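You operate a simulated robot arm through the tools that you are given. There is no shell and no other tool.

You are at the controls of a simulated robot arm. One attempt, no reset.

## Task
Brush the magnet drawer's bar clean and lock the drawer shut.
Fine: brush back. Set down upright: brush. Where these are worked on the way, their far stop is far enough and under half their travel is too little: magnet drawer. What is to be rubbed or washed off counts as gone when no trace of it is left.

It is judged by the outcome, as a careful person would: the job done as asked, and still so three seconds after it is handed in. It fails if anything else is knocked over, pushed out of place, dropped, spilled or broken.

## Robot
A 7-joint arm with a two-finger parallel gripper, fixed in place. Base frame: the origin is at the foot of the arm, x ahead of it, y to its left, z up. Lengths are in mm, angles in degrees, forces in N, time in s.
Its first joint turns from -149.0 to 149.0 degrees. Payload 3.43 kg.
The TCP is the grasp point between the finger pads, 30 mm short of the fingertips. In the tool frame z runs along the fingers and y along their closing line. Largest opening 94 mm; finger width 28, thickness 10; the body of the gripper, 50 by 96 mm, starts 55 mm behind the TCP.
Orientation is told as [roll, pitch, yaw] about the base's x, y, z axes, in that order, counted from this pose: with the fingers straight down and closing along the base's y, the tool's x points along the base's -x, its y along +y and its z along -z.

## Interface
- The arm moves only by the tool send_rows. Its argument "deltas" is a list of rows, each an object of numbers (a shift or turn left out is 0, a gripper value left out holds the last): "dx", "dy", "dz": the shift along the tool's x, y, z in mm; "ax", "ay", "az": the turn, a rotation vector about the tool's x, y, z in degrees; "grip": the gripper command, from -1 (shut) to 1 (fully open), values between in proportion. In form: [{"dx": .., "dy": .., "dz": .., "ax": .., "ay": .., "az": .., "grip": ..}, ...]. A call has 1 to 20 rows; each row shifts and turns the commanded pose from where the row before left it, along the tool's axes as they then stand. Rows are played at 5 a second. More than 50 mm and 8.6 degrees between two rows, or a gripper value outside its range, and nothing of the call is played. Where a pose cannot be reached the arm comes as near as it can. A force on the tool above 40 N (or 10 N above the force at the start of the call, whichever is more), or a blocked arm, ends the call early, and 0.2 s more pass. Each finger travels about 45 mm/s and halts on what it meets, pressing with about 37 N; the grip force reading is that of the motor and also rises with nothing between the fingers. The clock runs only during rows and for 0.2 s after the last one: add rows that do not move to give the fingers time. It gives the time, the measured TCP pose, the force on the tool (base axes), the opening and the grip force at its end, in the units of the frame above (readings bear some noise), with the torque about the TCP (base axes, N m) and any sound that the robot's microphone picked up.
- Cameras (640 x 400 px; columns grow to the right, rows downward): "scene" is fixed at [398.6, -650.4, 1429.9]; the picture's right is [-0.43, -0.90, 0.00], its down [-0.72, 0.34, -0.61] and it looks along [0.55, -0.26, -0.80] (base axes); focal length 214 px, centre (320, 200). "wrist" rides on the gripper at [76, 14, -102] in the tool frame; the picture's right is [-0.18, 0.98, 0.00], its down [-0.75, -0.14, -0.64] and it looks along [-0.63, -0.12, 0.77] (tool axes); focal length 243 px, centre (320, 200).
- capture(camera): a new picture of that camera. It takes no simulated time.
- measure_at(camera, pixels): for up to 12 pixels [column, row] of the newest picture of that camera ("zoom" is the newest enlarged one), the place [x, y, z] in the base frame of the surface seen there, good to about 3 mm. It takes no simulated time.
- inspect(camera, box): a new picture of the part [left, top, right, bottom] of that camera's present view, enlarged. It takes no simulated time.
- close_job(): hands the job in; it is judged then, once.

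Unless the task says otherwise, let go and move clear before handing in.

The tools are called by a JSON object that holds its "fn" and its "kwargs". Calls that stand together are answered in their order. send_rows: Moves the arm, as the interface text tells. Its arguments: {"type":"object","properties":{"deltas":{"type":"array"}},"required":["deltas"]} The other tools are called the same way: capture (camera) takes a picture; measure_at (camera, pixels) gives the place of the surface under pixels of a picture; inspect (camera, box) takes an enlarged picture of a part of a camera's view; close_job () hands the job in.

At the start:

```text
time_s: 0.0
position: [773.0, -615.2, 1185.0]
tool_rot: [0.0, 0.0, 0.0]
contact_force: [-0.6, -0.2, -0.1]
moment: [0.02, -0.03, -0.02]
grip_width: 94.1
gripper_force: 0.0
```

scene: 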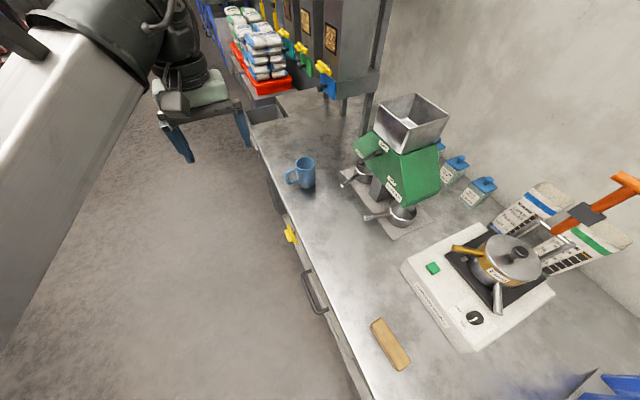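
wrist: 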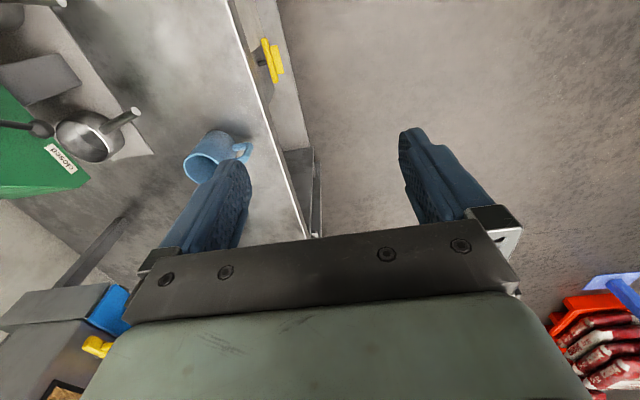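

The scene shows a counter with a front drawer handle near (313,290), a yellow latch near (290,235), and a wooden block, possibly the brush, near (390,345). I'll take closer pictures before moving.

{"fn": "inspect", "kwargs": {"camera": "scene", "box": [230, 180, 430, 400]}}

{"fn": "inspect", "kwargs": {"camera": "scene", "box": [260, 200, 350, 330]}}

{"fn": "inspect", "kwargs": {"camera": "scene", "box": [340, 200, 640, 400]}}

{"fn": "inspect", "kwargs": {"camera": "scene", "box": [180, 0, 480, 200]}}

```text
1.82 times, centred on (330, 290) of scene
```

zoom: 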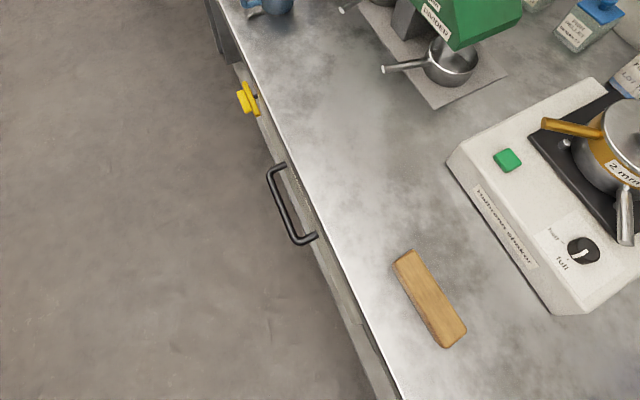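

```text
3.08 times, centred on (305, 265) of scene
```

zoom: 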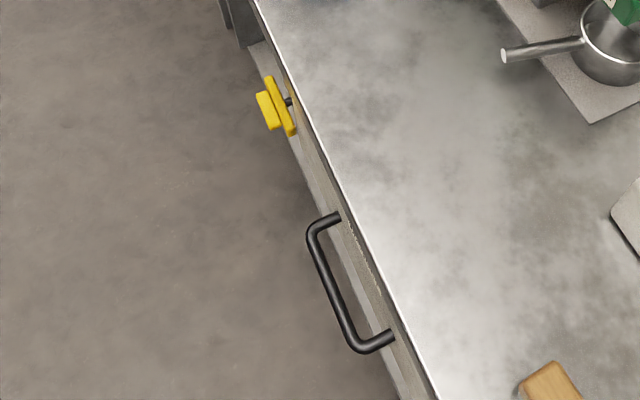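

```text
2.00 times, centred on (490, 300) of scene
```

zoom: 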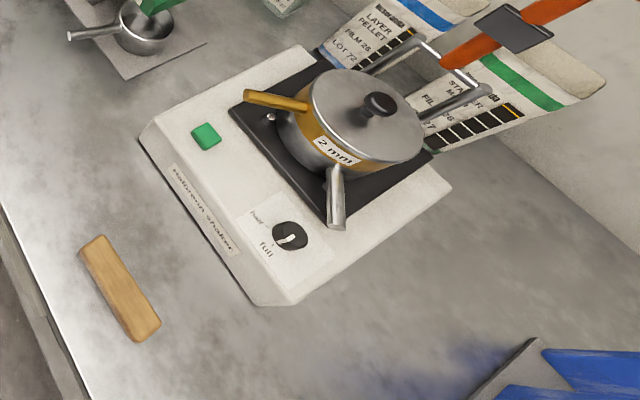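

```text
2.00 times, centred on (330, 100) of scene
```

zoom: 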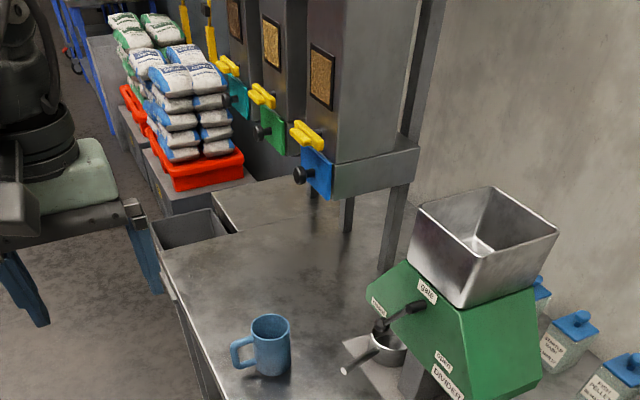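

I can't tell yet whether the counter drawer or the hopper gates is the "magnet drawer". I'll measure the key items in the scene image.

{"fn": "capture", "kwargs": {"camera": "scene"}}

{"fn": "measure_at", "kwargs": {"camera": "scene", "pixels": [[288, 236], [305, 270], [312, 290], [325, 312], [375, 322], [405, 366], [390, 345], [340, 300], [300, 175], [326, 85], [360, 390], [265, 155]]}}

{"fn": "inspect", "kwargs": {"camera": "wrist", "box": [200, 0, 360, 240]}}

```text
taken
```

scene: 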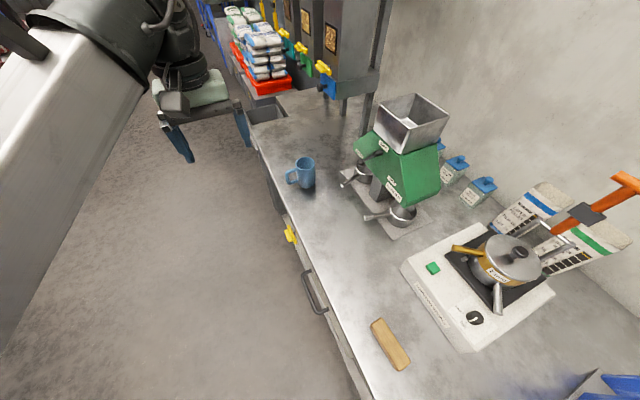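

```text
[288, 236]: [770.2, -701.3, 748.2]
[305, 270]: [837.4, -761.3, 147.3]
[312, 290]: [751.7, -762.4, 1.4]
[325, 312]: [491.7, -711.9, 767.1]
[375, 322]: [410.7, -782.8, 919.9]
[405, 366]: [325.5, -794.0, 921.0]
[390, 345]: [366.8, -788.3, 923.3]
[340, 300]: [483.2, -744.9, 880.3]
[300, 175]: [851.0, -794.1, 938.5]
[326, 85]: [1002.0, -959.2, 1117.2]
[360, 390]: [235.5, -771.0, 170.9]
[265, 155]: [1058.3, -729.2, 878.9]
```

```text
1.67 times, centred on (280, 120) of wrist
```

zoom: 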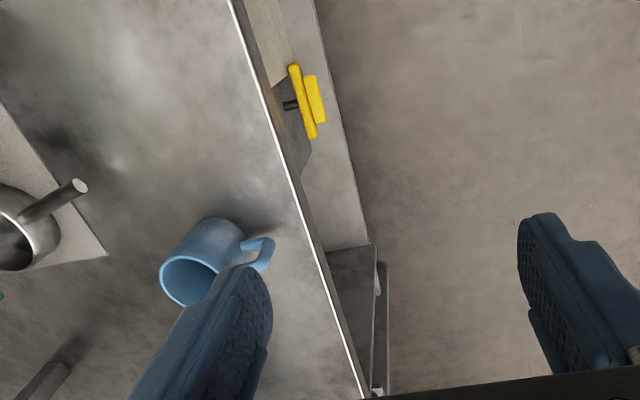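

The counter top sits at z≈880 with its front face near y≈-740. The handle is around (490,-712,767), the yellow latch around (770,-701,748), and the brush around (367,-788,921). I'll back off toward the robot and yaw the tool so the wrist camera faces the drawer front.

{"fn": "send_rows", "kwargs": {"deltas": [{"dx": 28.8, "dy": 27.5, "dz": 10}, {"dx": 28.8, "dy": 27.5, "dz": 10}, {"dx": 28.8, "dy": 27.5, "dz": 10}, {"dx": 28.8, "dy": 27.5, "dz": 10}, {"dx": 28.8, "dy": 27.5, "dz": 10}, {"dx": 28.8, "dy": 27.5, "dz": 10}, {"az": 8.18}, {"az": 8.18}, {"az": 8.18}, {"az": 8.18}, {"az": 8.18}, {"az": 8.18}, {"az": 8.18}, {"az": 8.18}, {"az": 8.18}, {"az": 8.18}, {"az": 8.2}, {}]}}

{"fn": "capture", "kwargs": {"camera": "wrist"}}

{"fn": "capture", "kwargs": {"camera": "scene"}}

```text
time_s: 1.7
position: [600.9, -451.5, 1125.4]
tool_rot: [-0.2, -0.3, -8.8]
contact_force: [0.3, -1.4, -2.1]
moment: [0.09, -0.03, 0.1]
grip_width: 94.1
gripper_force: 0.0
stopped in row 8: the force on the tool passed its limit at 49 N (the readings are from after the stop); the commanded pose is now the measured one
```

```text
taken
```

wrist: 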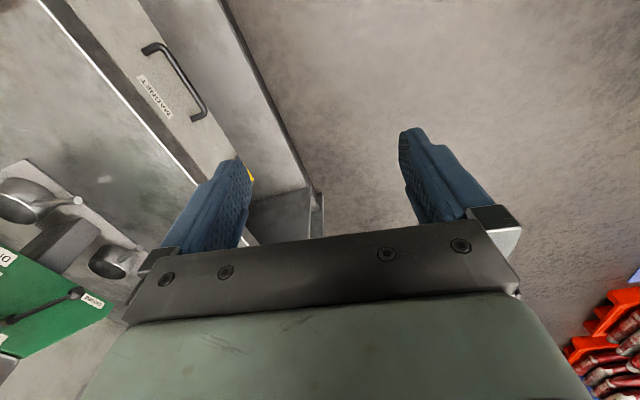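

```text
taken
```

scene: 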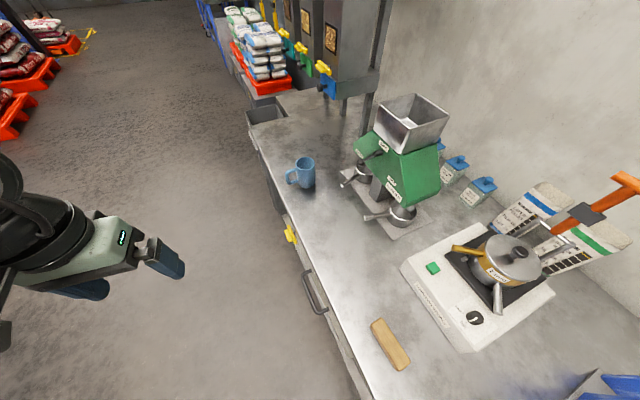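

The wrist view shows a "MAGNET" label at (152,95) under the handle, so that is the right drawer. The 49 N stop looks inertial, since the residual force is about 0, so I'll ramp more gently and continue the yaw.

{"fn": "send_rows", "kwargs": {"deltas": [{"az": 3}, {"az": 6}, {"az": 7.5}, {"az": 7.5}, {"az": 7.5}, {"az": 7.5}, {"az": 7.5}, {"az": 7.5}, {"az": 7.5}, {"az": 7.5}, {"az": 6}, {"az": 4}, {"az": 2}, {}]}}

{"fn": "capture", "kwargs": {"camera": "wrist"}}

```text
time_s: 2.2
position: [602.8, -452.5, 1125.0]
tool_rot: [-0.3, -0.7, -15.3]
contact_force: [2.3, 0.1, -3.3]
moment: [-0.08, -0.05, 0.0]
grip_width: 93.7
gripper_force: 0.0
stopped in row 2: the force on the tool passed its limit at 50 N (the readings are from after the stop); the commanded pose is now the measured one
```

```text
taken
```

wrist: 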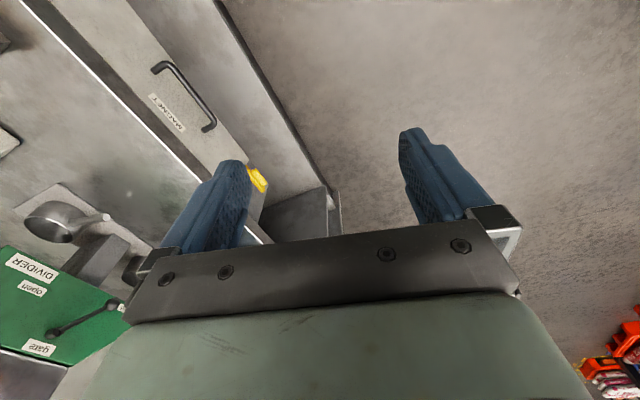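

The force limit tripped again near yaw -15 with nothing visibly touching. I'll test with much smaller turns to see whether it's dynamic or a real block.

{"fn": "send_rows", "kwargs": {"deltas": [{"az": 1}, {"az": 2}, {"az": 2}, {"az": 2}, {"az": 2}, {"az": 1}, {}]}}

{"fn": "capture", "kwargs": {"camera": "scene"}}

```text
time_s: 3.9
position: [601.7, -452.9, 1126.3]
tool_rot: [-0.2, -0.7, -25.4]
contact_force: [4.1, -10.7, -21.3]
moment: [0.09, -0.88, 0.41]
grip_width: 94.2
gripper_force: 0.0
```

```text
taken
```

scene: 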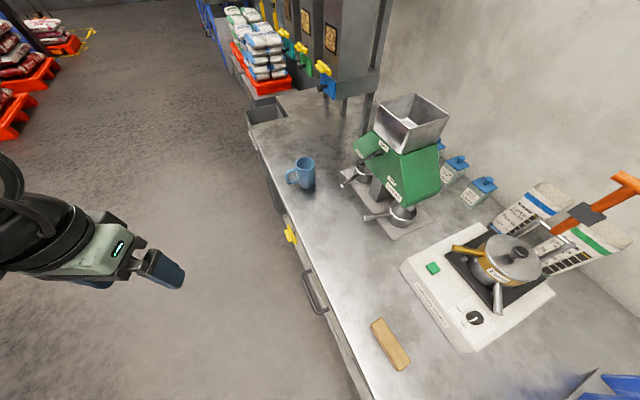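

The turn worked, but the reading shows about 24 N. I'll hold still for a moment to see whether it decays.

{"fn": "send_rows", "kwargs": {"deltas": [{}, {}, {}]}}

```text
time_s: 4.7
position: [602.4, -453.5, 1126.2]
tool_rot: [-0.1, -0.7, -25.4]
contact_force: [11.4, 0.4, -18.5]
moment: [-1.19, 0.37, -0.75]
grip_width: 93.9
gripper_force: 0.0
```

The contact persists (about 11 N in +x, -18 N in z), so part of the hand may be touching the arm's own links in this folded pose. I'll move down, away from it, and watch the force.

{"fn": "send_rows", "kwargs": {"deltas": [{"dz": 5}, {"dz": 15}, {"dz": 20}, {"dz": 20}, {"dz": 15}, {"dz": 5}, {}, {}]}}

{"fn": "capture", "kwargs": {"camera": "wrist"}}

```text
time_s: 6.5
position: [603.0, -454.2, 1045.5]
tool_rot: [-0.2, -0.7, -25.3]
contact_force: [0.1, 0.1, 0.2]
moment: [0.01, -0.01, -0.01]
grip_width: 93.8
gripper_force: 0.0
```

```text
taken
```

wrist: 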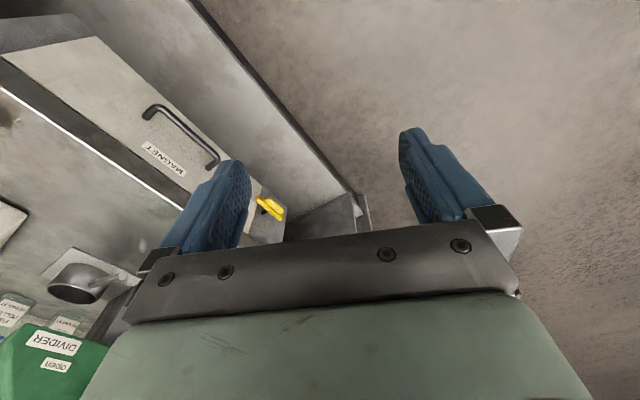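

The force is back to zero, so that was self-contact and staying lower avoids it. Continuing the yaw toward the drawer.

{"fn": "send_rows", "kwargs": {"deltas": [{"dz": 5, "az": 2}, {"dz": 10, "az": 4}, {"dz": 10, "az": 6}, {"dz": 10, "az": 6}, {"dz": 10, "az": 6}, {"dz": 10, "az": 6}, {"dz": 10, "az": 6}, {"dz": 5, "az": 6}, {"az": 6}, {"az": 6}, {"az": 5}, {"az": 4}, {"az": 2}, {}, {}]}}

{"fn": "capture", "kwargs": {"camera": "wrist"}}

{"fn": "capture", "kwargs": {"camera": "scene"}}

```text
time_s: 9.7
position: [603.3, -454.3, 973.9]
tool_rot: [0.7, -0.6, -90.3]
contact_force: [-0.5, 0.1, -0.2]
moment: [-0.01, -0.02, 0.0]
grip_width: 93.7
gripper_force: 0.0
```

```text
taken
```

wrist: 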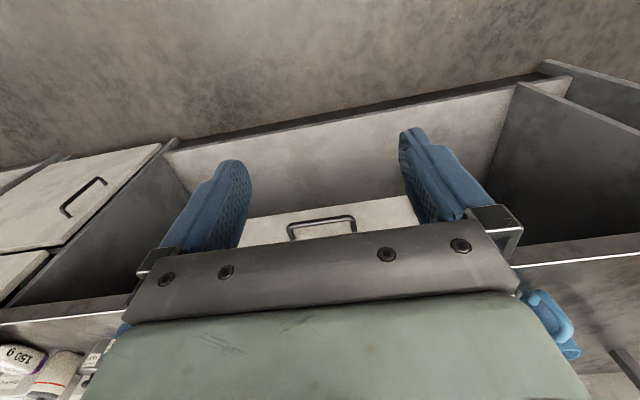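

```text
taken
```

scene: 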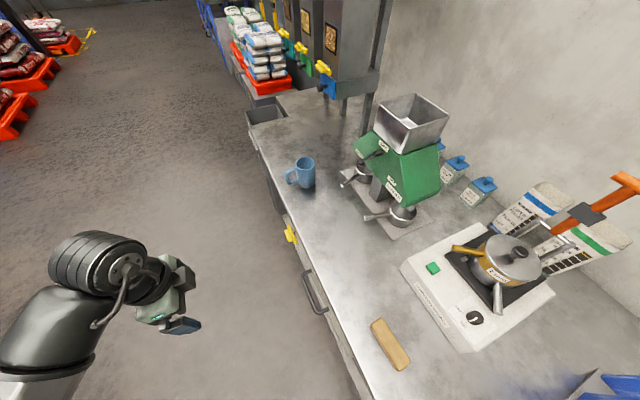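

I can now see the front cabinet; the handle with light front is near (320,228) between the fingers. I'll zoom in and measure.

{"fn": "inspect", "kwargs": {"camera": "wrist", "box": [220, 160, 460, 310]}}

{"fn": "measure_at", "kwargs": {"camera": "wrist", "pixels": [[322, 220], [292, 230], [354, 226], [300, 245], [260, 225], [400, 205], [330, 208], [80, 198], [60, 210], [330, 160], [560, 200], [180, 190]]}}

```text
2.67 times, centred on (340, 235) of wrist
```

zoom: 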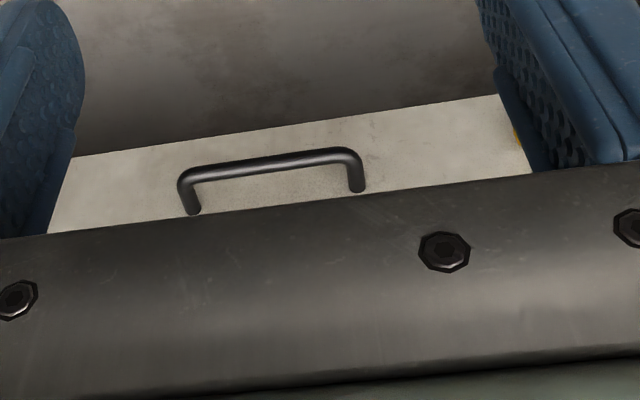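

```text
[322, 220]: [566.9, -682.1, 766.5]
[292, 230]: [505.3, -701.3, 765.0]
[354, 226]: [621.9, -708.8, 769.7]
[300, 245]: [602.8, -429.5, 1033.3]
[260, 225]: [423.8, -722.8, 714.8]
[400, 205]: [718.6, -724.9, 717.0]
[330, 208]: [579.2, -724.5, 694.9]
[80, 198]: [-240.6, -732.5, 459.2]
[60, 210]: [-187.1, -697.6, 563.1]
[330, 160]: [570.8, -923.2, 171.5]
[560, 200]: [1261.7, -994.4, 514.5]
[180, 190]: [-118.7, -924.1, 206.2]
```

The handle bar spans about x 505–622 at y≈-685, z≈767, with the drawer face at y≈-724. I'll shift right, down and back, then tilt the tool so the camera looks level at the drawer front and the yellow latch.

{"fn": "send_rows", "kwargs": {"deltas": [{"dx": 3, "dy": 5, "dz": 6}, {"dx": 6, "dy": 13, "dz": 18}, {"dx": 6, "dy": 18, "dz": 22}, {"dx": 6, "dy": 18, "dz": 22}, {"dx": 6, "dy": 18, "dz": 22}, {"dx": 5, "dy": 12, "dz": 14}, {"dx": 3, "dy": 6, "dz": 6}, {"ay": -2}, {"ay": -4}, {"ay": -5}, {"ay": -5}, {"ay": -5}, {"ay": -5}, {"ay": -5}, {"ay": -4}, {"ay": -3}, {"ay": -2}, {}, {}]}}

{"fn": "capture", "kwargs": {"camera": "wrist"}}

{"fn": "capture", "kwargs": {"camera": "scene"}}

```text
time_s: 13.7
position: [695.4, -420.1, 866.5]
tool_rot: [0.6, -40.5, -90.8]
contact_force: [-0.5, -0.6, 0.8]
moment: [0.01, -0.02, 0.01]
grip_width: 94.0
gripper_force: 0.0
```

```text
taken
```

wrist: 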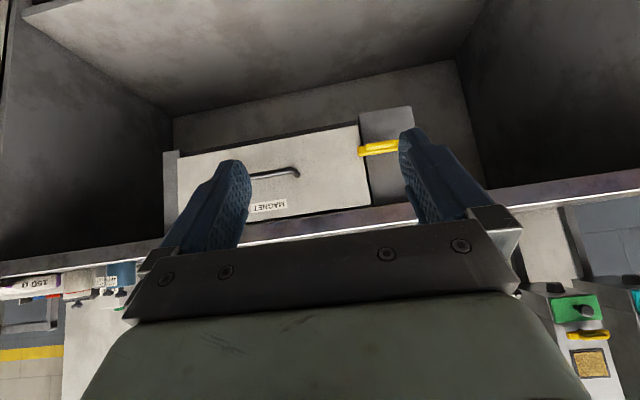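

```text
taken
```

scene: 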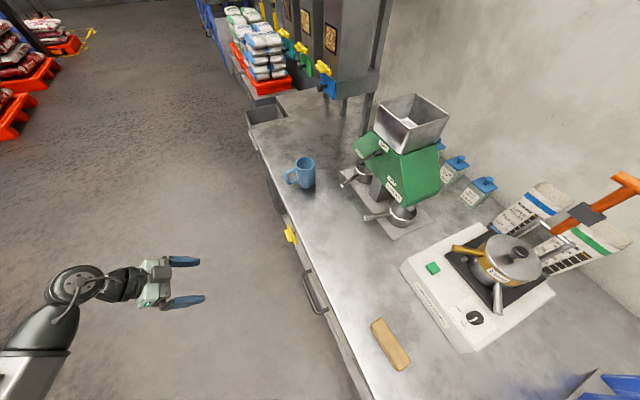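

The yellow latch at (380,148) appears as a horizontal bar bridging the drawer front and a dark post. I'll zoom in and measure it.

{"fn": "inspect", "kwargs": {"camera": "wrist", "box": [300, 90, 460, 230]}}

{"fn": "measure_at", "kwargs": {"camera": "wrist", "pixels": [[362, 150], [375, 148], [390, 146], [397, 143], [385, 120], [330, 150], [345, 200], [285, 174], [385, 170], [180, 160], [175, 155], [365, 205]]}}

```text
2.86 times, centred on (380, 160) of wrist
```

zoom: 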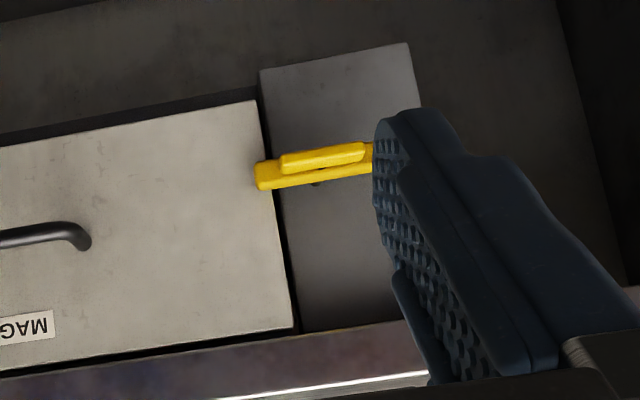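

```text
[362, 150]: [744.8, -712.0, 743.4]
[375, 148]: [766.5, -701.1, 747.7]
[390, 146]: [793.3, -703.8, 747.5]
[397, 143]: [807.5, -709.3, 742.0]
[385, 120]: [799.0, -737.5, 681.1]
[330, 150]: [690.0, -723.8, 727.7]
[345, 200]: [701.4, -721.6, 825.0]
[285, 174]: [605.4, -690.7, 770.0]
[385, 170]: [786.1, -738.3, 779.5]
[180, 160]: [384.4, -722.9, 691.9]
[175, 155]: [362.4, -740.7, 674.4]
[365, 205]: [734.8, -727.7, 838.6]
```

The latch looks like a turn button with a raised rib, pivoting on the post near x≈780. I'll shift +x to centre it between the fingers for a full view.

{"fn": "send_rows", "kwargs": {"deltas": [{"dy": 6}, {"dy": 16}, {"dy": 20}, {"dy": 20}, {"dy": 14}, {"dy": 6}, {}, {}]}}

{"fn": "inspect", "kwargs": {"camera": "wrist", "box": [230, 60, 430, 230]}}

{"fn": "capture", "kwargs": {"camera": "wrist"}}

```text
time_s: 15.4
position: [777.4, -420.6, 866.3]
tool_rot: [0.7, -40.5, -90.6]
contact_force: [-0.2, 0.0, 0.1]
moment: [-0.01, 0.01, -0.02]
grip_width: 93.9
gripper_force: 0.1
```

```text
2.35 times, centred on (330, 145) of wrist
```

zoom: 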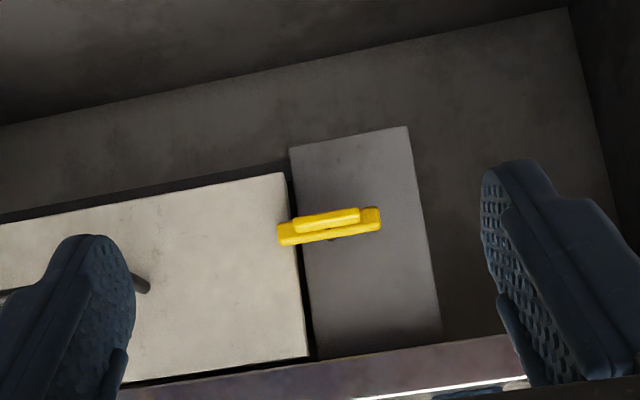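

```text
taken
```

wrist: 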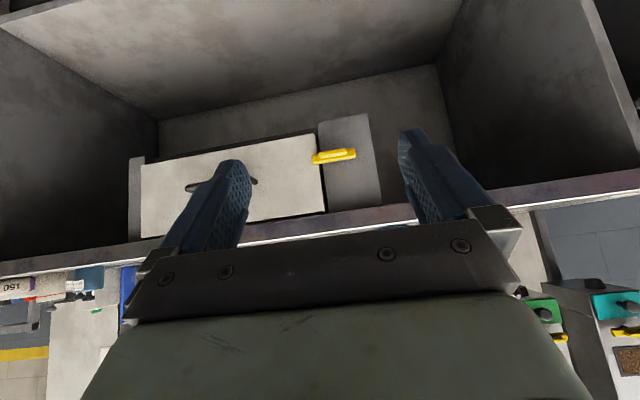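

{"fn": "measure_at", "kwargs": {"camera": "wrist", "pixels": [[315, 158], [326, 153], [340, 152], [351, 154], [320, 160], [335, 150], [346, 151], [324, 165], [345, 120], [375, 170], [310, 150], [330, 190]]}}

{"fn": "inspect", "kwargs": {"camera": "wrist", "box": [295, 130, 375, 180]}}

```text
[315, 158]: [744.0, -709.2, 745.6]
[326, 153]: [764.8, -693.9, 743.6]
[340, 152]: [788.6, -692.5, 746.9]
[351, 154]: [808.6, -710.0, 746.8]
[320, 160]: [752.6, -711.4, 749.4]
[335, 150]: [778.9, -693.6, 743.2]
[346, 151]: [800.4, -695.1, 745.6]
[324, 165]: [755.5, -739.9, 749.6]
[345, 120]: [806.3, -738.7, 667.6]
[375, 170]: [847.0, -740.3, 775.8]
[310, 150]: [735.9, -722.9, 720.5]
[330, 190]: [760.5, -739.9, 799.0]
```

```text
8.00 times, centred on (335, 155) of wrist
```

zoom: 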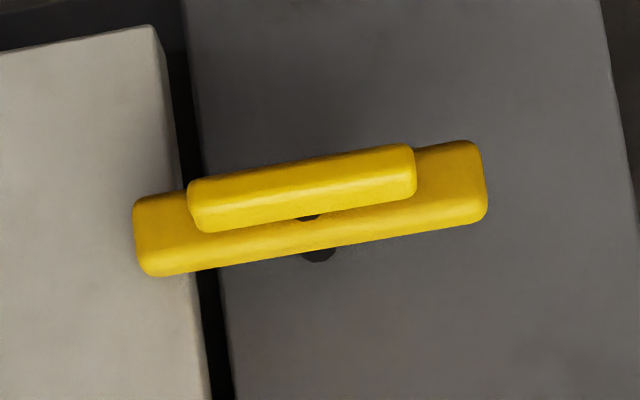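

The latch bar spans x≈742–810 at z≈745, with its rib at y≈-693 (x≈755–798) and pivot near x≈777. It overlaps the drawer front, so it's locked now. I'll pitch the tool horizontal toward -y, then roll it so the fingers close vertically.

{"fn": "send_rows", "kwargs": {"deltas": [{"ay": -2}, {"ay": -4}, {"ay": -5.5}, {"ay": -6}, {"ay": -6}, {"ay": -6}, {"ay": -6}, {"ay": -5.5}, {"ay": -4.5}, {"ay": -3}, {"ay": -1}, {}]}}

{"fn": "capture", "kwargs": {"camera": "scene"}}

```text
time_s: 18.1
position: [777.9, -421.5, 868.0]
tool_rot: [91.1, -89.4, 178.5]
contact_force: [-0.3, -0.6, -0.7]
moment: [-0.02, -0.01, 0.03]
grip_width: 93.9
gripper_force: 0.1
```

```text
taken
```

scene: 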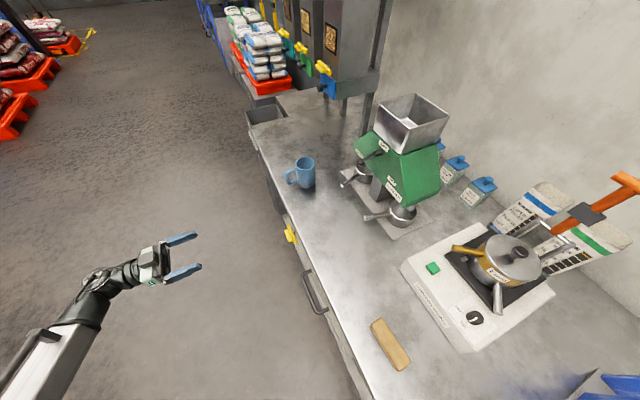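

The tool is now horizontal with no contact. Next I'll roll -90° about the tool axis so the fingers close vertically.

{"fn": "send_rows", "kwargs": {"deltas": [{"az": -2}, {"az": -4}, {"az": -6}, {"az": -7}, {"az": -7}, {"az": -7}, {"az": -7}, {"az": -7}, {"az": -7}, {"az": -7}, {"az": -7}, {"az": -7}, {"az": -6}, {"az": -5}, {"az": -3}, {"az": -1}, {}, {}]}}

{"fn": "capture", "kwargs": {"camera": "wrist"}}

{"fn": "capture", "kwargs": {"camera": "scene"}}

```text
time_s: 21.9
position: [776.4, -420.5, 867.2]
tool_rot: [-90.0, -0.5, -0.3]
contact_force: [0.2, -0.1, 0.4]
moment: [0.05, 0.0, 0.02]
grip_width: 93.8
gripper_force: 0.0
```

```text
taken
```

wrist: 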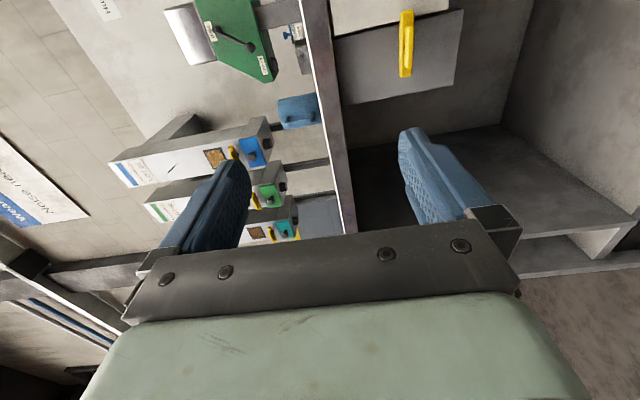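

```text
taken
```

scene: 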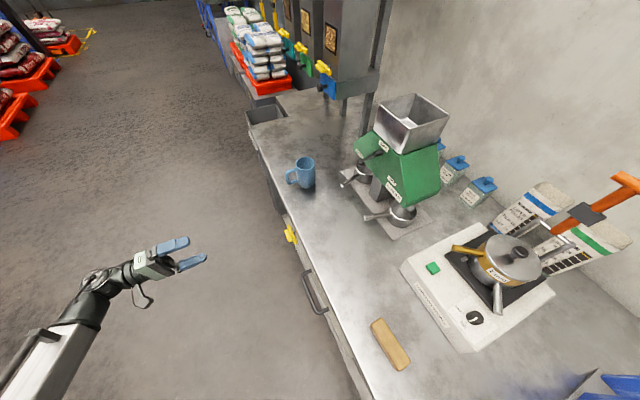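

The orientation is now [-90,0,0], with the latch visible at (406,45) in the wrist view. I'll move down and forward to a standoff in front of it.

{"fn": "send_rows", "kwargs": {"deltas": [{"dy": 6, "dz": 8}, {"dy": 15, "dz": 20}, {"dy": 20, "dz": 30}, {"dy": 20, "dz": 30}, {"dy": 20, "dz": 30}, {"dy": 20, "dz": 28}, {"dy": 13, "dz": 18}, {"dy": 7, "dz": 10}, {"dy": 1, "dz": 2}, {}, {}]}}

{"fn": "capture", "kwargs": {"camera": "wrist"}}

```text
time_s: 24.2
position: [777.4, -598.3, 744.9]
tool_rot: [-89.9, -0.5, -0.3]
contact_force: [-0.7, -0.7, 0.0]
moment: [-0.01, 0.02, -0.03]
grip_width: 94.1
gripper_force: 0.1
```

```text
taken
```

wrist: 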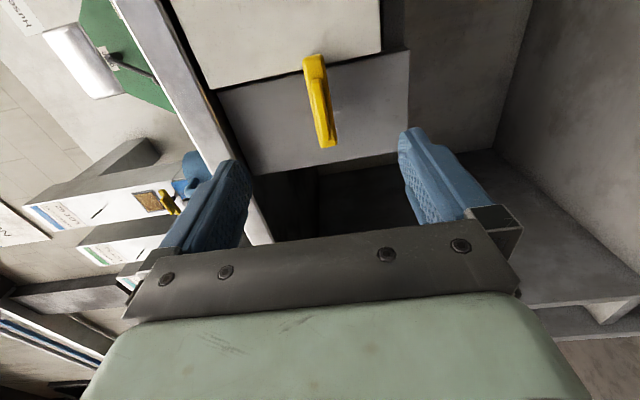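

{"fn": "inspect", "kwargs": {"camera": "wrist", "box": [270, 40, 370, 160]}}

{"fn": "measure_at", "kwargs": {"camera": "wrist", "pixels": [[311, 58], [317, 85], [325, 125], [332, 145], [326, 145], [313, 100], [322, 80], [310, 70], [321, 60], [330, 140], [300, 100], [345, 60]]}}

```text
3.33 times, centred on (320, 100) of wrist
```

zoom: 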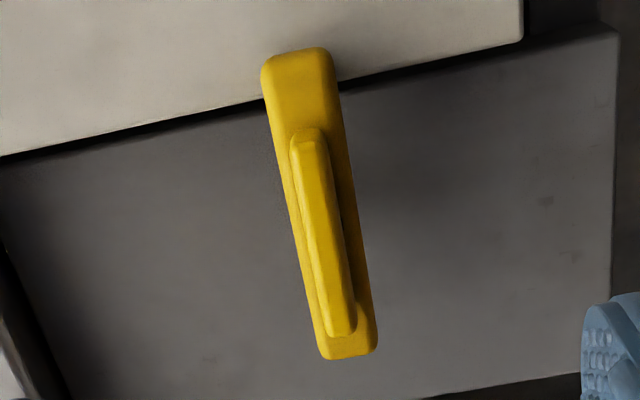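

```text
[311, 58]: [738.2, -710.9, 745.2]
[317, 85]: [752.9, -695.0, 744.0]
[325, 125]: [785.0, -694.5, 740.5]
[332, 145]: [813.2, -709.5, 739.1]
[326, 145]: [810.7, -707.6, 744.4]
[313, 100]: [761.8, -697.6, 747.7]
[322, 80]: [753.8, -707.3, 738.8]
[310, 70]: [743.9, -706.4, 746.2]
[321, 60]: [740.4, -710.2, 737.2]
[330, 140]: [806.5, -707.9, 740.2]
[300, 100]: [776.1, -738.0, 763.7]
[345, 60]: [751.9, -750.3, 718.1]
```

The bar spans x≈735–815 centred on (775, 743), with the rib in front at y≈-694. I'll approach with the fingers straddling the bar, tips reaching y≈-718 (about 20 mm short of the post), without closing yet.

{"fn": "send_rows", "kwargs": {"deltas": [{"dx": 1, "dy": 1, "dz": 5, "grip": 0.0}, {"dx": 1, "dy": 1, "dz": 14}, {"dz": 18}, {"dz": 18}, {"dz": 15}, {"dz": 10}, {"dz": 6}, {"dz": 3}, {}, {}]}}

{"fn": "capture", "kwargs": {"camera": "wrist"}}

```text
time_s: 26.4
position: [776.0, -686.2, 744.2]
tool_rot: [-89.9, -0.5, -0.3]
contact_force: [0.2, -0.3, -0.5]
moment: [0.02, 0.0, 0.03]
grip_width: 47.1
gripper_force: 0.1
```

```text
taken
```

wrist: 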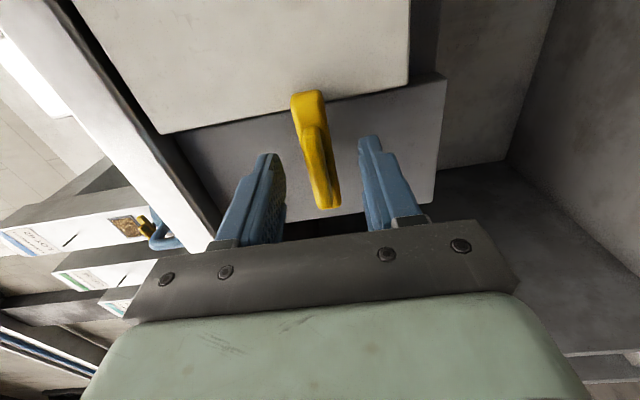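

The latch sits centred between the fingers near (320,160). Closing the gripper on it.

{"fn": "send_rows", "kwargs": {"deltas": [{"grip": -1}, {}, {}, {}, {}]}}

{"fn": "inspect", "kwargs": {"camera": "wrist", "box": [200, 70, 460, 250]}}

```text
time_s: 27.6
position: [775.9, -684.4, 743.8]
tool_rot: [-90.0, -0.6, -0.3]
contact_force: [0.0, -0.6, 4.2]
moment: [-0.14, 0.0, -0.18]
grip_width: 17.7
gripper_force: 45.0
```

```text
2.22 times, centred on (330, 160) of wrist
```

zoom: 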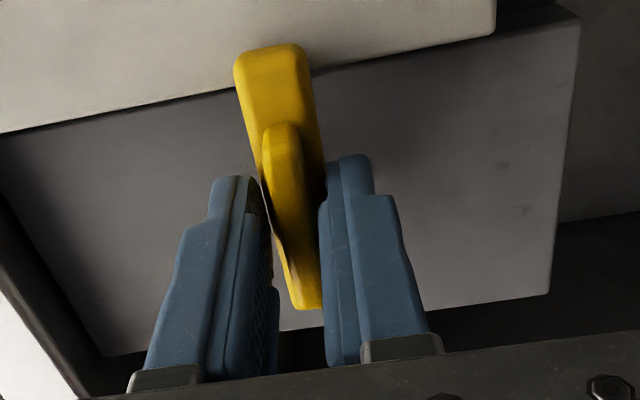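

The grip is firm at 17.7 mm. I'll try a small turn one way and watch the torque to find the free direction.

{"fn": "send_rows", "kwargs": {"deltas": [{"az": 1}, {"az": 2}, {"az": 2}, {"az": 1}, {}]}}

{"fn": "inspect", "kwargs": {"camera": "wrist", "box": [200, 70, 460, 250]}}

```text
time_s: 28.9
position: [774.8, -685.3, 745.0]
tool_rot: [-89.9, -6.6, -0.2]
contact_force: [-4.8, 3.7, 8.1]
moment: [-0.17, 0.03, 0.02]
grip_width: 18.1
gripper_force: 45.3
```

```text
2.22 times, centred on (330, 160) of wrist
```

zoom: 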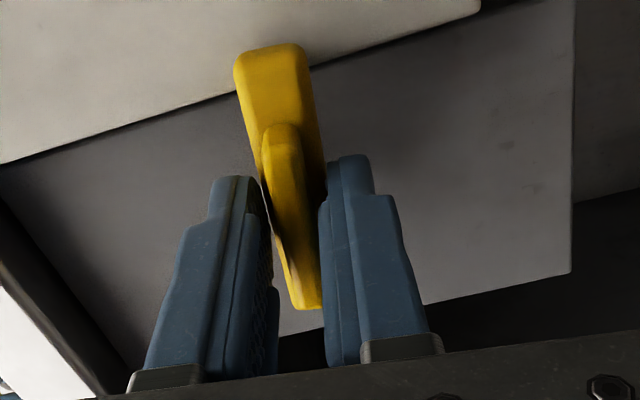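

The latch turned with the gripper and almost no torque, so this direction is free. I'll continue in steps.

{"fn": "send_rows", "kwargs": {"deltas": [{"az": 2}, {"az": 3}, {"az": 4}, {"az": 4}, {"az": 4}, {"az": 4}, {"az": 3}, {"az": 2}, {}]}}

```text
time_s: 30.9
position: [774.4, -684.9, 743.8]
tool_rot: [-90.0, -32.7, -0.2]
contact_force: [3.9, -7.3, 15.4]
moment: [-0.66, 0.0, 0.4]
grip_width: 18.0
gripper_force: 46.3
```

The turn is smooth, but about 15 N of upward side load has built up from a small off-centre. I'll ease up about 1.5 mm and keep turning.

{"fn": "send_rows", "kwargs": {"deltas": [{"dx": -0.8, "dy": -1.3}, {"az": 2}, {"az": 4}, {"az": 4}, {"az": 4}, {"az": 4}, {"az": 3}, {"az": 2}, {}]}}

```text
time_s: 32.9
position: [774.8, -684.8, 744.0]
tool_rot: [-89.9, -55.6, -0.4]
contact_force: [-1.0, 9.2, -0.4]
moment: [1.0, 0.01, -0.75]
grip_width: 17.7
gripper_force: 44.8
```

{"fn": "send_rows", "kwargs": {"deltas": [{"az": 2}, {"az": 4}, {"az": 5}, {"az": 5}, {"az": 5}, {"az": 5}, {"az": 4}, {"az": 3}, {"az": 1.5}, {}]}}

{"fn": "capture", "kwargs": {"camera": "wrist"}}

{"fn": "inspect", "kwargs": {"camera": "scene", "box": [240, 200, 360, 330]}}

```text
time_s: 35.0
position: [774.8, -684.6, 743.7]
tool_rot: [73.3, -90.0, -163.5]
contact_force: [-9.1, 14.0, -9.2]
moment: [1.11, 0.18, -0.18]
grip_width: 17.7
gripper_force: 45.0
```

```text
taken
```

wrist: 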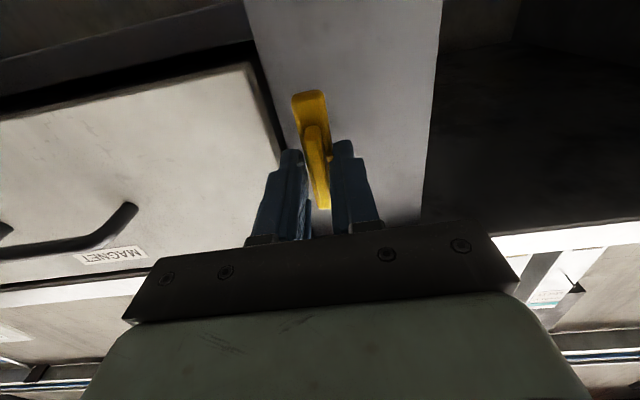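

```text
3.08 times, centred on (300, 265) of scene
```

zoom: 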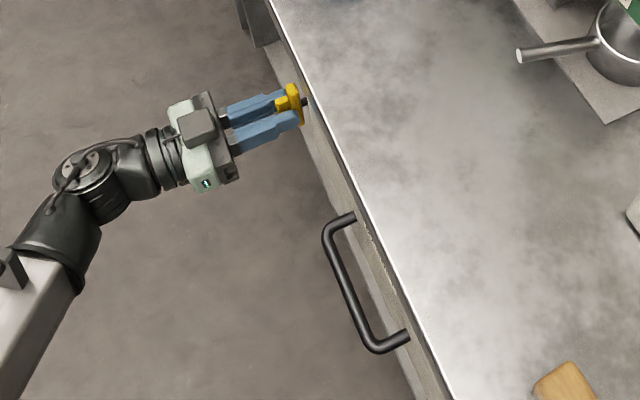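

The latch is now vertical and clear of the drawer edge. I'll open the fingers and back straight away.

{"fn": "send_rows", "kwargs": {"deltas": [{"grip": 0.0}, {}, {}, {}, {"dz": -5}, {"dz": -15}, {"dz": -20}, {"dz": -20}, {"dz": -20}, {"dz": -12}, {"dz": -5}, {}]}}

{"fn": "capture", "kwargs": {"camera": "wrist"}}

```text
time_s: 37.6
position: [775.7, -588.1, 744.9]
tool_rot: [66.9, -89.9, -157.4]
contact_force: [0.1, 0.8, 0.2]
moment: [0.02, 0.02, 0.0]
grip_width: 47.2
gripper_force: 0.1
```

```text
taken
```

wrist: 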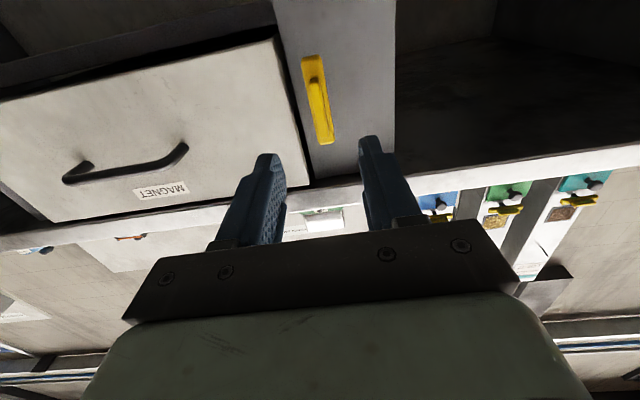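

The latch stays vertical on the post. Next I'll measure the handle from this view.

{"fn": "measure_at", "kwargs": {"camera": "wrist", "pixels": [[70, 181], [100, 176], [125, 170], [150, 165], [175, 158], [186, 147], [90, 164], [140, 130], [270, 100], [160, 190], [318, 100], [312, 75]]}}

{"fn": "inspect", "kwargs": {"camera": "wrist", "box": [40, 80, 240, 220]}}

```text
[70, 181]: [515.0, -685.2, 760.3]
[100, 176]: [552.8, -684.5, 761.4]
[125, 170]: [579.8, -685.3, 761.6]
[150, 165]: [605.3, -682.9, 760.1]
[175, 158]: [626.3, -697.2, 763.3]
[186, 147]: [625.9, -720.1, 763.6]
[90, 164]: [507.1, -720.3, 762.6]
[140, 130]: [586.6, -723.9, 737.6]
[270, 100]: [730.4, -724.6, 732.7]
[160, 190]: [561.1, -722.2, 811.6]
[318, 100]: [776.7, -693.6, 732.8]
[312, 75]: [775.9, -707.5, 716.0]
```

```text
2.86 times, centred on (140, 150) of wrist
```

zoom: 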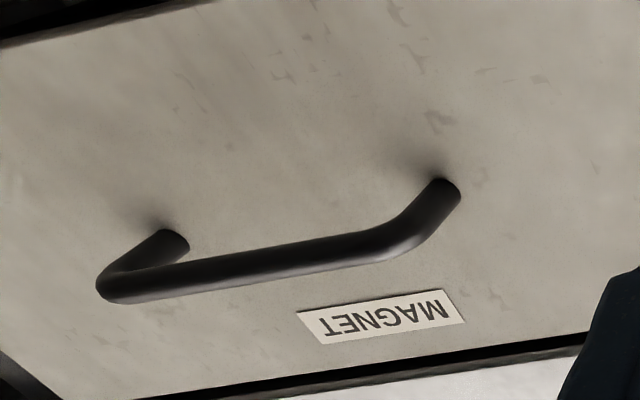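

The handle bar runs x≈508–628, centred at (567,-686,764). I'll roll back to vertical-closing fingers while sliding over to it.

{"fn": "send_rows", "kwargs": {"deltas": [{"az": -2}, {"az": -5}, {"az": -7}, {"az": -7}, {"az": -7}, {"az": -7}, {"az": -7}, {"az": -7}, {"az": -7}, {"az": -7}, {"az": -7}, {"az": -7}, {"az": -6}, {"az": -4}, {"az": -2}, {"az": -1}, {}]}}

{"fn": "send_rows", "kwargs": {"deltas": [{"dx": 8, "dy": -2}, {"dx": 20, "dy": -3}, {"dx": 30, "dy": -4}, {"dx": 35, "dy": -4}, {"dx": 35, "dy": -3}, {"dx": 35, "dy": -3}, {"dx": 25}, {"dx": 14}, {"dx": 6}, {}, {}]}}

{"fn": "capture", "kwargs": {"camera": "wrist"}}

```text
time_s: 41.2
position: [775.0, -588.1, 744.3]
tool_rot: [-90.0, 0.0, -0.4]
contact_force: [-0.1, -0.4, 0.1]
moment: [0.01, 0.02, -0.01]
grip_width: 47.1
gripper_force: 0.1
```

```text
time_s: 43.6
position: [567.5, -587.6, 761.8]
tool_rot: [-90.0, -0.1, -0.2]
contact_force: [-0.4, -1.4, 0.6]
moment: [0.01, -0.03, 0.01]
grip_width: 46.9
gripper_force: 0.1
```

```text
taken
```

wrist: 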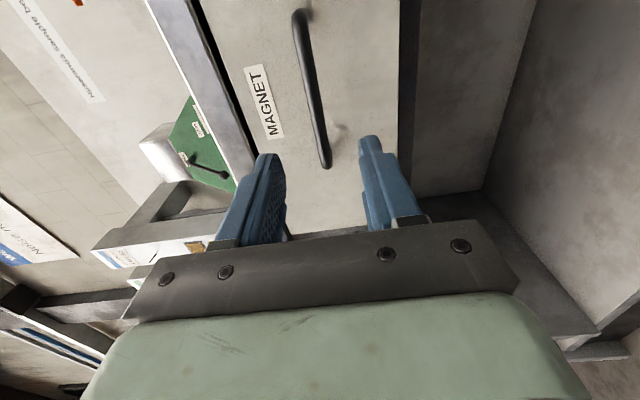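

{"fn": "measure_at", "kwargs": {"camera": "wrist", "pixels": [[300, 20], [306, 60], [313, 100], [320, 135], [326, 160], [345, 150], [400, 100], [235, 120]]}}

```text
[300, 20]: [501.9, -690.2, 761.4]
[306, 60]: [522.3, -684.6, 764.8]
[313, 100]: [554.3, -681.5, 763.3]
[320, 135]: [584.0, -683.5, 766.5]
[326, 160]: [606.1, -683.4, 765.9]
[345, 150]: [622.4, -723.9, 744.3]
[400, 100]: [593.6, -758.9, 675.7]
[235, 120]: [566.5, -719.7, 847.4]
```

The bar is at z≈764, y≈-685. Approaching so the pads straddle it, then closing.

{"fn": "send_rows", "kwargs": {"deltas": [{"dy": -2, "dz": 5}, {"dz": 14}, {"dz": 18}, {"dz": 18}, {"dz": 16}, {"dz": 12}, {"dz": 8}, {"dz": 4}, {"dz": 1}, {}, {"grip": -1}, {}, {}, {}, {}]}}

{"fn": "capture", "kwargs": {"camera": "wrist"}}

```text
time_s: 46.9
position: [567.2, -683.2, 764.8]
tool_rot: [-89.9, -0.1, -0.3]
contact_force: [-1.5, 1.4, -8.2]
moment: [0.03, 0.1, 0.14]
grip_width: 14.4
gripper_force: 44.9
```

```text
taken
```

wrist: 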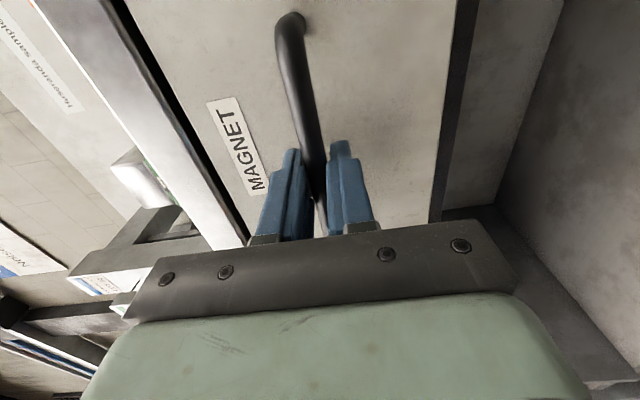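

The handle is gripped at 14.4 mm. I'll start pulling the drawer out in +y, gently at first.

{"fn": "send_rows", "kwargs": {"deltas": [{"dz": -2}, {"dz": -4}, {"dz": -6}, {"dz": -8}, {"dz": -10}, {"dz": -10}, {"dz": -10}, {"dz": -8}, {"dz": -5}, {"dz": -2}, {}]}}

{"fn": "capture", "kwargs": {"camera": "scene"}}

```text
time_s: 49.2
position: [568.3, -618.8, 765.0]
tool_rot: [-90.0, -0.1, -0.2]
contact_force: [9.1, 1.6, -3.5]
moment: [0.04, 0.24, 0.51]
grip_width: 12.2
gripper_force: 45.0
```

```text
taken
```

scene: 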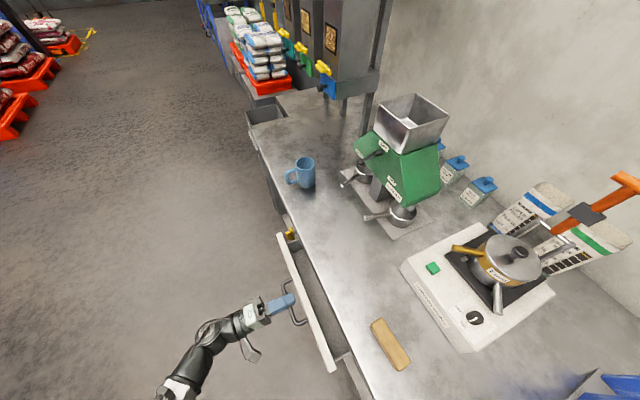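

The drawer is open about 65 mm. I'll keep pulling toward its far stop.

{"fn": "send_rows", "kwargs": {"deltas": [{"dz": -4}, {"dz": -8}, {"dz": -12}, {"dz": -14}, {"dz": -14}, {"dz": -14}, {"dz": -12}, {"dz": -10}, {"dz": -7}, {"dz": -3}, {}]}}

{"fn": "capture", "kwargs": {"camera": "scene"}}

```text
time_s: 51.6
position: [567.9, -519.6, 765.6]
tool_rot: [-89.8, -0.1, -0.4]
contact_force: [-7.7, 1.2, -10.5]
moment: [0.08, 0.25, 0.83]
grip_width: 12.0
gripper_force: 44.5
```

```text
taken
```

scene: 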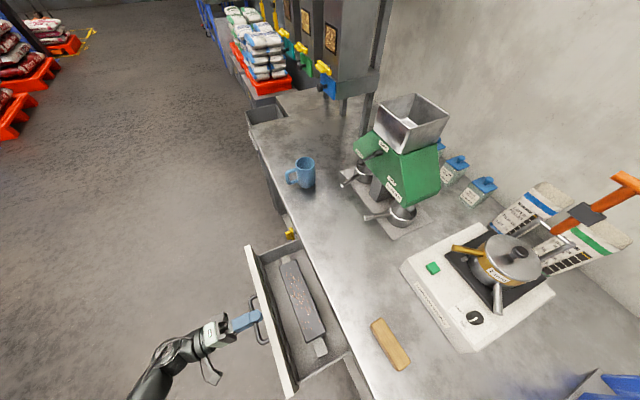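

The bar is now visible in the drawer around (302,300), with filings on it. I'll keep pulling for brush clearance.

{"fn": "send_rows", "kwargs": {"deltas": [{"dz": -4}, {"dz": -8}, {"dz": -11}, {"dz": -11}, {"dz": -11}, {"dz": -11}, {"dz": -9}, {"dz": -6}, {"dz": -3}, {}]}}

{"fn": "capture", "kwargs": {"camera": "scene"}}

```text
time_s: 53.6
position: [566.7, -451.0, 763.8]
tool_rot: [-90.0, -0.1, -0.7]
contact_force: [-4.2, -11.5, 1.0]
moment: [-0.01, 0.14, 0.74]
grip_width: 11.4
gripper_force: 45.2
stopped in row 9: the force on the tool passed its limit at 43 N (the readings are from after the stop); the commanded pose is now the measured one
```

```text
taken
```

scene: 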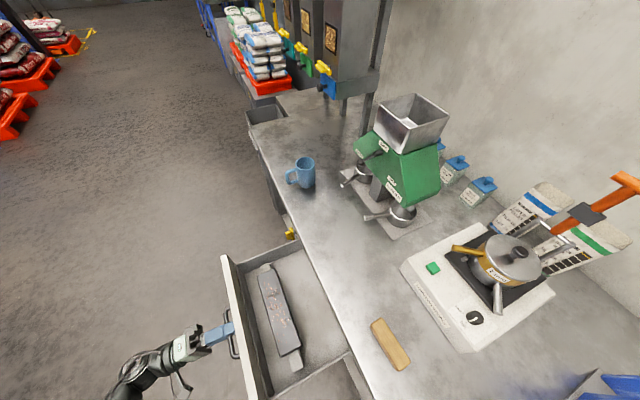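

The drawer hit its far stop at about 232 mm of travel. I'll release, back off the handle, and inspect the bar.

{"fn": "send_rows", "kwargs": {"deltas": [{"grip": 0.2}, {}, {}, {}, {"dz": -4}, {"dz": -10}, {"dz": -14}, {"dz": -14}, {"dz": -10}, {"dz": -5}, {}]}}

{"fn": "inspect", "kwargs": {"camera": "scene", "box": [210, 230, 360, 400]}}

{"fn": "capture", "kwargs": {"camera": "wrist"}}

```text
time_s: 56.0
position: [569.0, -394.2, 765.7]
tool_rot: [-90.0, -0.2, -0.7]
contact_force: [0.1, 0.6, 0.4]
moment: [0.0, -0.01, 0.01]
grip_width: 56.6
gripper_force: 0.1
```

```text
2.35 times, centred on (285, 315) of scene
```

zoom: 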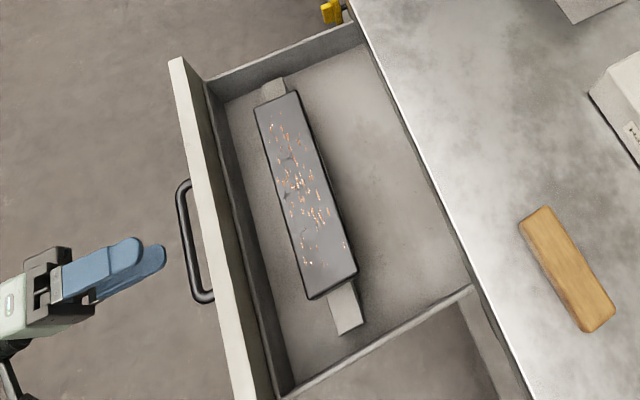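

```text
taken
```

wrist: 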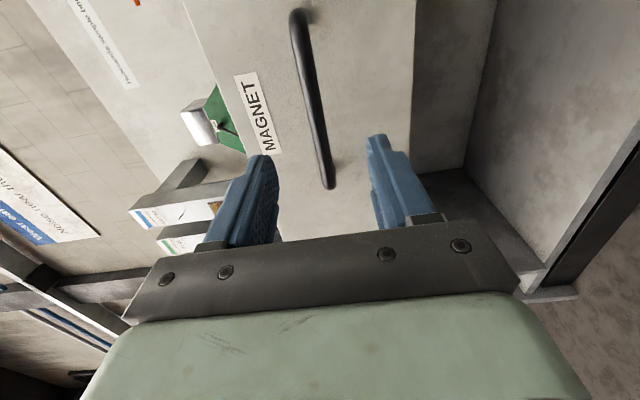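

The bar is a flat plate with metal bits scattered over its middle at zoom (305,195). I'll measure the bar, the drawer walls and the brush.

{"fn": "measure_at", "kwargs": {"camera": "zoom", "pixels": [[257, 108], [296, 94], [310, 296], [354, 272], [305, 195], [275, 92], [345, 320], [220, 110], [200, 95], [380, 200], [255, 75], [320, 380]]}}

{"fn": "measure_at", "kwargs": {"camera": "zoom", "pixels": [[522, 226], [546, 210], [590, 328], [612, 306], [565, 268], [535, 220], [600, 316], [300, 385], [185, 80], [240, 330], [500, 250], [330, 290]]}}

{"fn": "inspect", "kwargs": {"camera": "scene", "box": [350, 300, 430, 390]}}

```text
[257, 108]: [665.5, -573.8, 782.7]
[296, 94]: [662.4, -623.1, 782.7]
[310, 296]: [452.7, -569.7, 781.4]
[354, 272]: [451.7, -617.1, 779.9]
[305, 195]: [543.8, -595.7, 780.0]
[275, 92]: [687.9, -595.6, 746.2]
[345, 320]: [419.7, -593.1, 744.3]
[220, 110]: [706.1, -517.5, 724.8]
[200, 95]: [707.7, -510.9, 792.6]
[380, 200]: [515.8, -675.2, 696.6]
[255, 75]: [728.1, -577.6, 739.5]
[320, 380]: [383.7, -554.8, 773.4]
```

```text
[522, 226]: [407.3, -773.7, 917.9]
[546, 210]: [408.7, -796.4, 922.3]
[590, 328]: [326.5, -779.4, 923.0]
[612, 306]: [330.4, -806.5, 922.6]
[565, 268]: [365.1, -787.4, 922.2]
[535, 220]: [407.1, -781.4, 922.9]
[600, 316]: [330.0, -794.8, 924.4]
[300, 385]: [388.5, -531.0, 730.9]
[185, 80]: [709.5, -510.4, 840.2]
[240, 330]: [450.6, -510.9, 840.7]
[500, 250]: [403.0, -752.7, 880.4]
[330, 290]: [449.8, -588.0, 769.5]
```

```text
4.44 times, centred on (390, 345) of scene
```

zoom: 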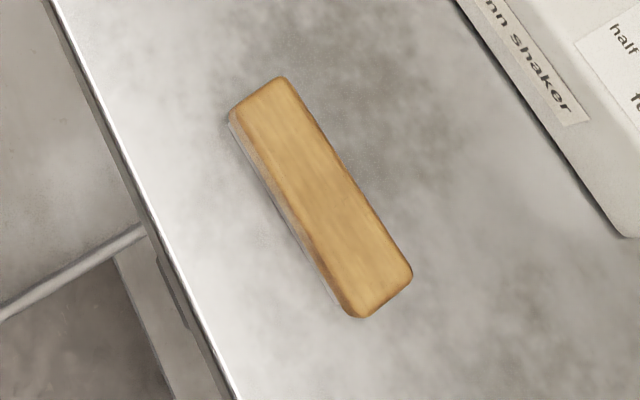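

The bar top is at z≈780 and spans x 452–665, y -623 to -571. The brush top is at z≈922, centred near (368,-789), with its long axis tilted about 6° from x. I'll raise the arm and turn the tool back to pointing down.

{"fn": "measure_at", "kwargs": {"camera": "scene", "pixels": [[402, 270], [466, 352], [410, 268], [430, 300], [455, 335], [553, 290], [370, 216], [300, 180]]}}

{"fn": "send_rows", "kwargs": {"deltas": [{"dy": -5}, {"dy": -15}, {"dy": -25}, {"dy": -30}, {"dy": -30}, {"dy": -30}, {"dy": -25}, {"dy": -15}, {"dy": -5}, {}]}}

{"fn": "send_rows", "kwargs": {"deltas": [{"ax": -2}, {"ax": -4}, {"ax": -6}, {"ax": -7}, {"ax": -7}, {"ax": -7}, {"ax": -7}, {"ax": -7}, {"ax": -7}, {"ax": -7}, {"ax": -7}, {"ax": -7}, {"ax": -6}, {"ax": -5}, {"ax": -3}, {"ax": -1}, {}]}}

{"fn": "capture", "kwargs": {"camera": "scene"}}

```text
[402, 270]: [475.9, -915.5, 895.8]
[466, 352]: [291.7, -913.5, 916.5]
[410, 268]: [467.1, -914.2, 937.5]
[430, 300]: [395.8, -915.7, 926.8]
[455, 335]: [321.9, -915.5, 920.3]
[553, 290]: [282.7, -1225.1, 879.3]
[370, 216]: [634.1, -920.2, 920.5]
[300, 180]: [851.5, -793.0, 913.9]
```

```text
time_s: 58.2
position: [568.7, -391.3, 943.8]
tool_rot: [-89.9, 0.0, -0.6]
contact_force: [-0.1, 0.0, 0.4]
moment: [0.02, -0.02, -0.03]
grip_width: 56.4
gripper_force: 0.0
```

```text
time_s: 61.8
position: [568.3, -394.2, 942.7]
tool_rot: [0.0, 0.0, -0.5]
contact_force: [0.6, 0.2, -0.5]
moment: [0.01, -0.03, -0.05]
grip_width: 56.5
gripper_force: 0.0
```

```text
taken
```

scene: 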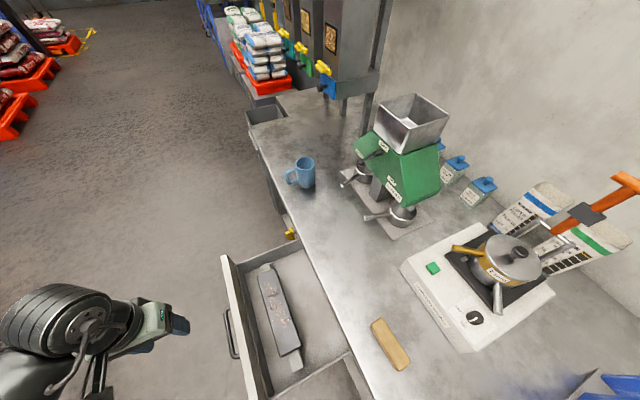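

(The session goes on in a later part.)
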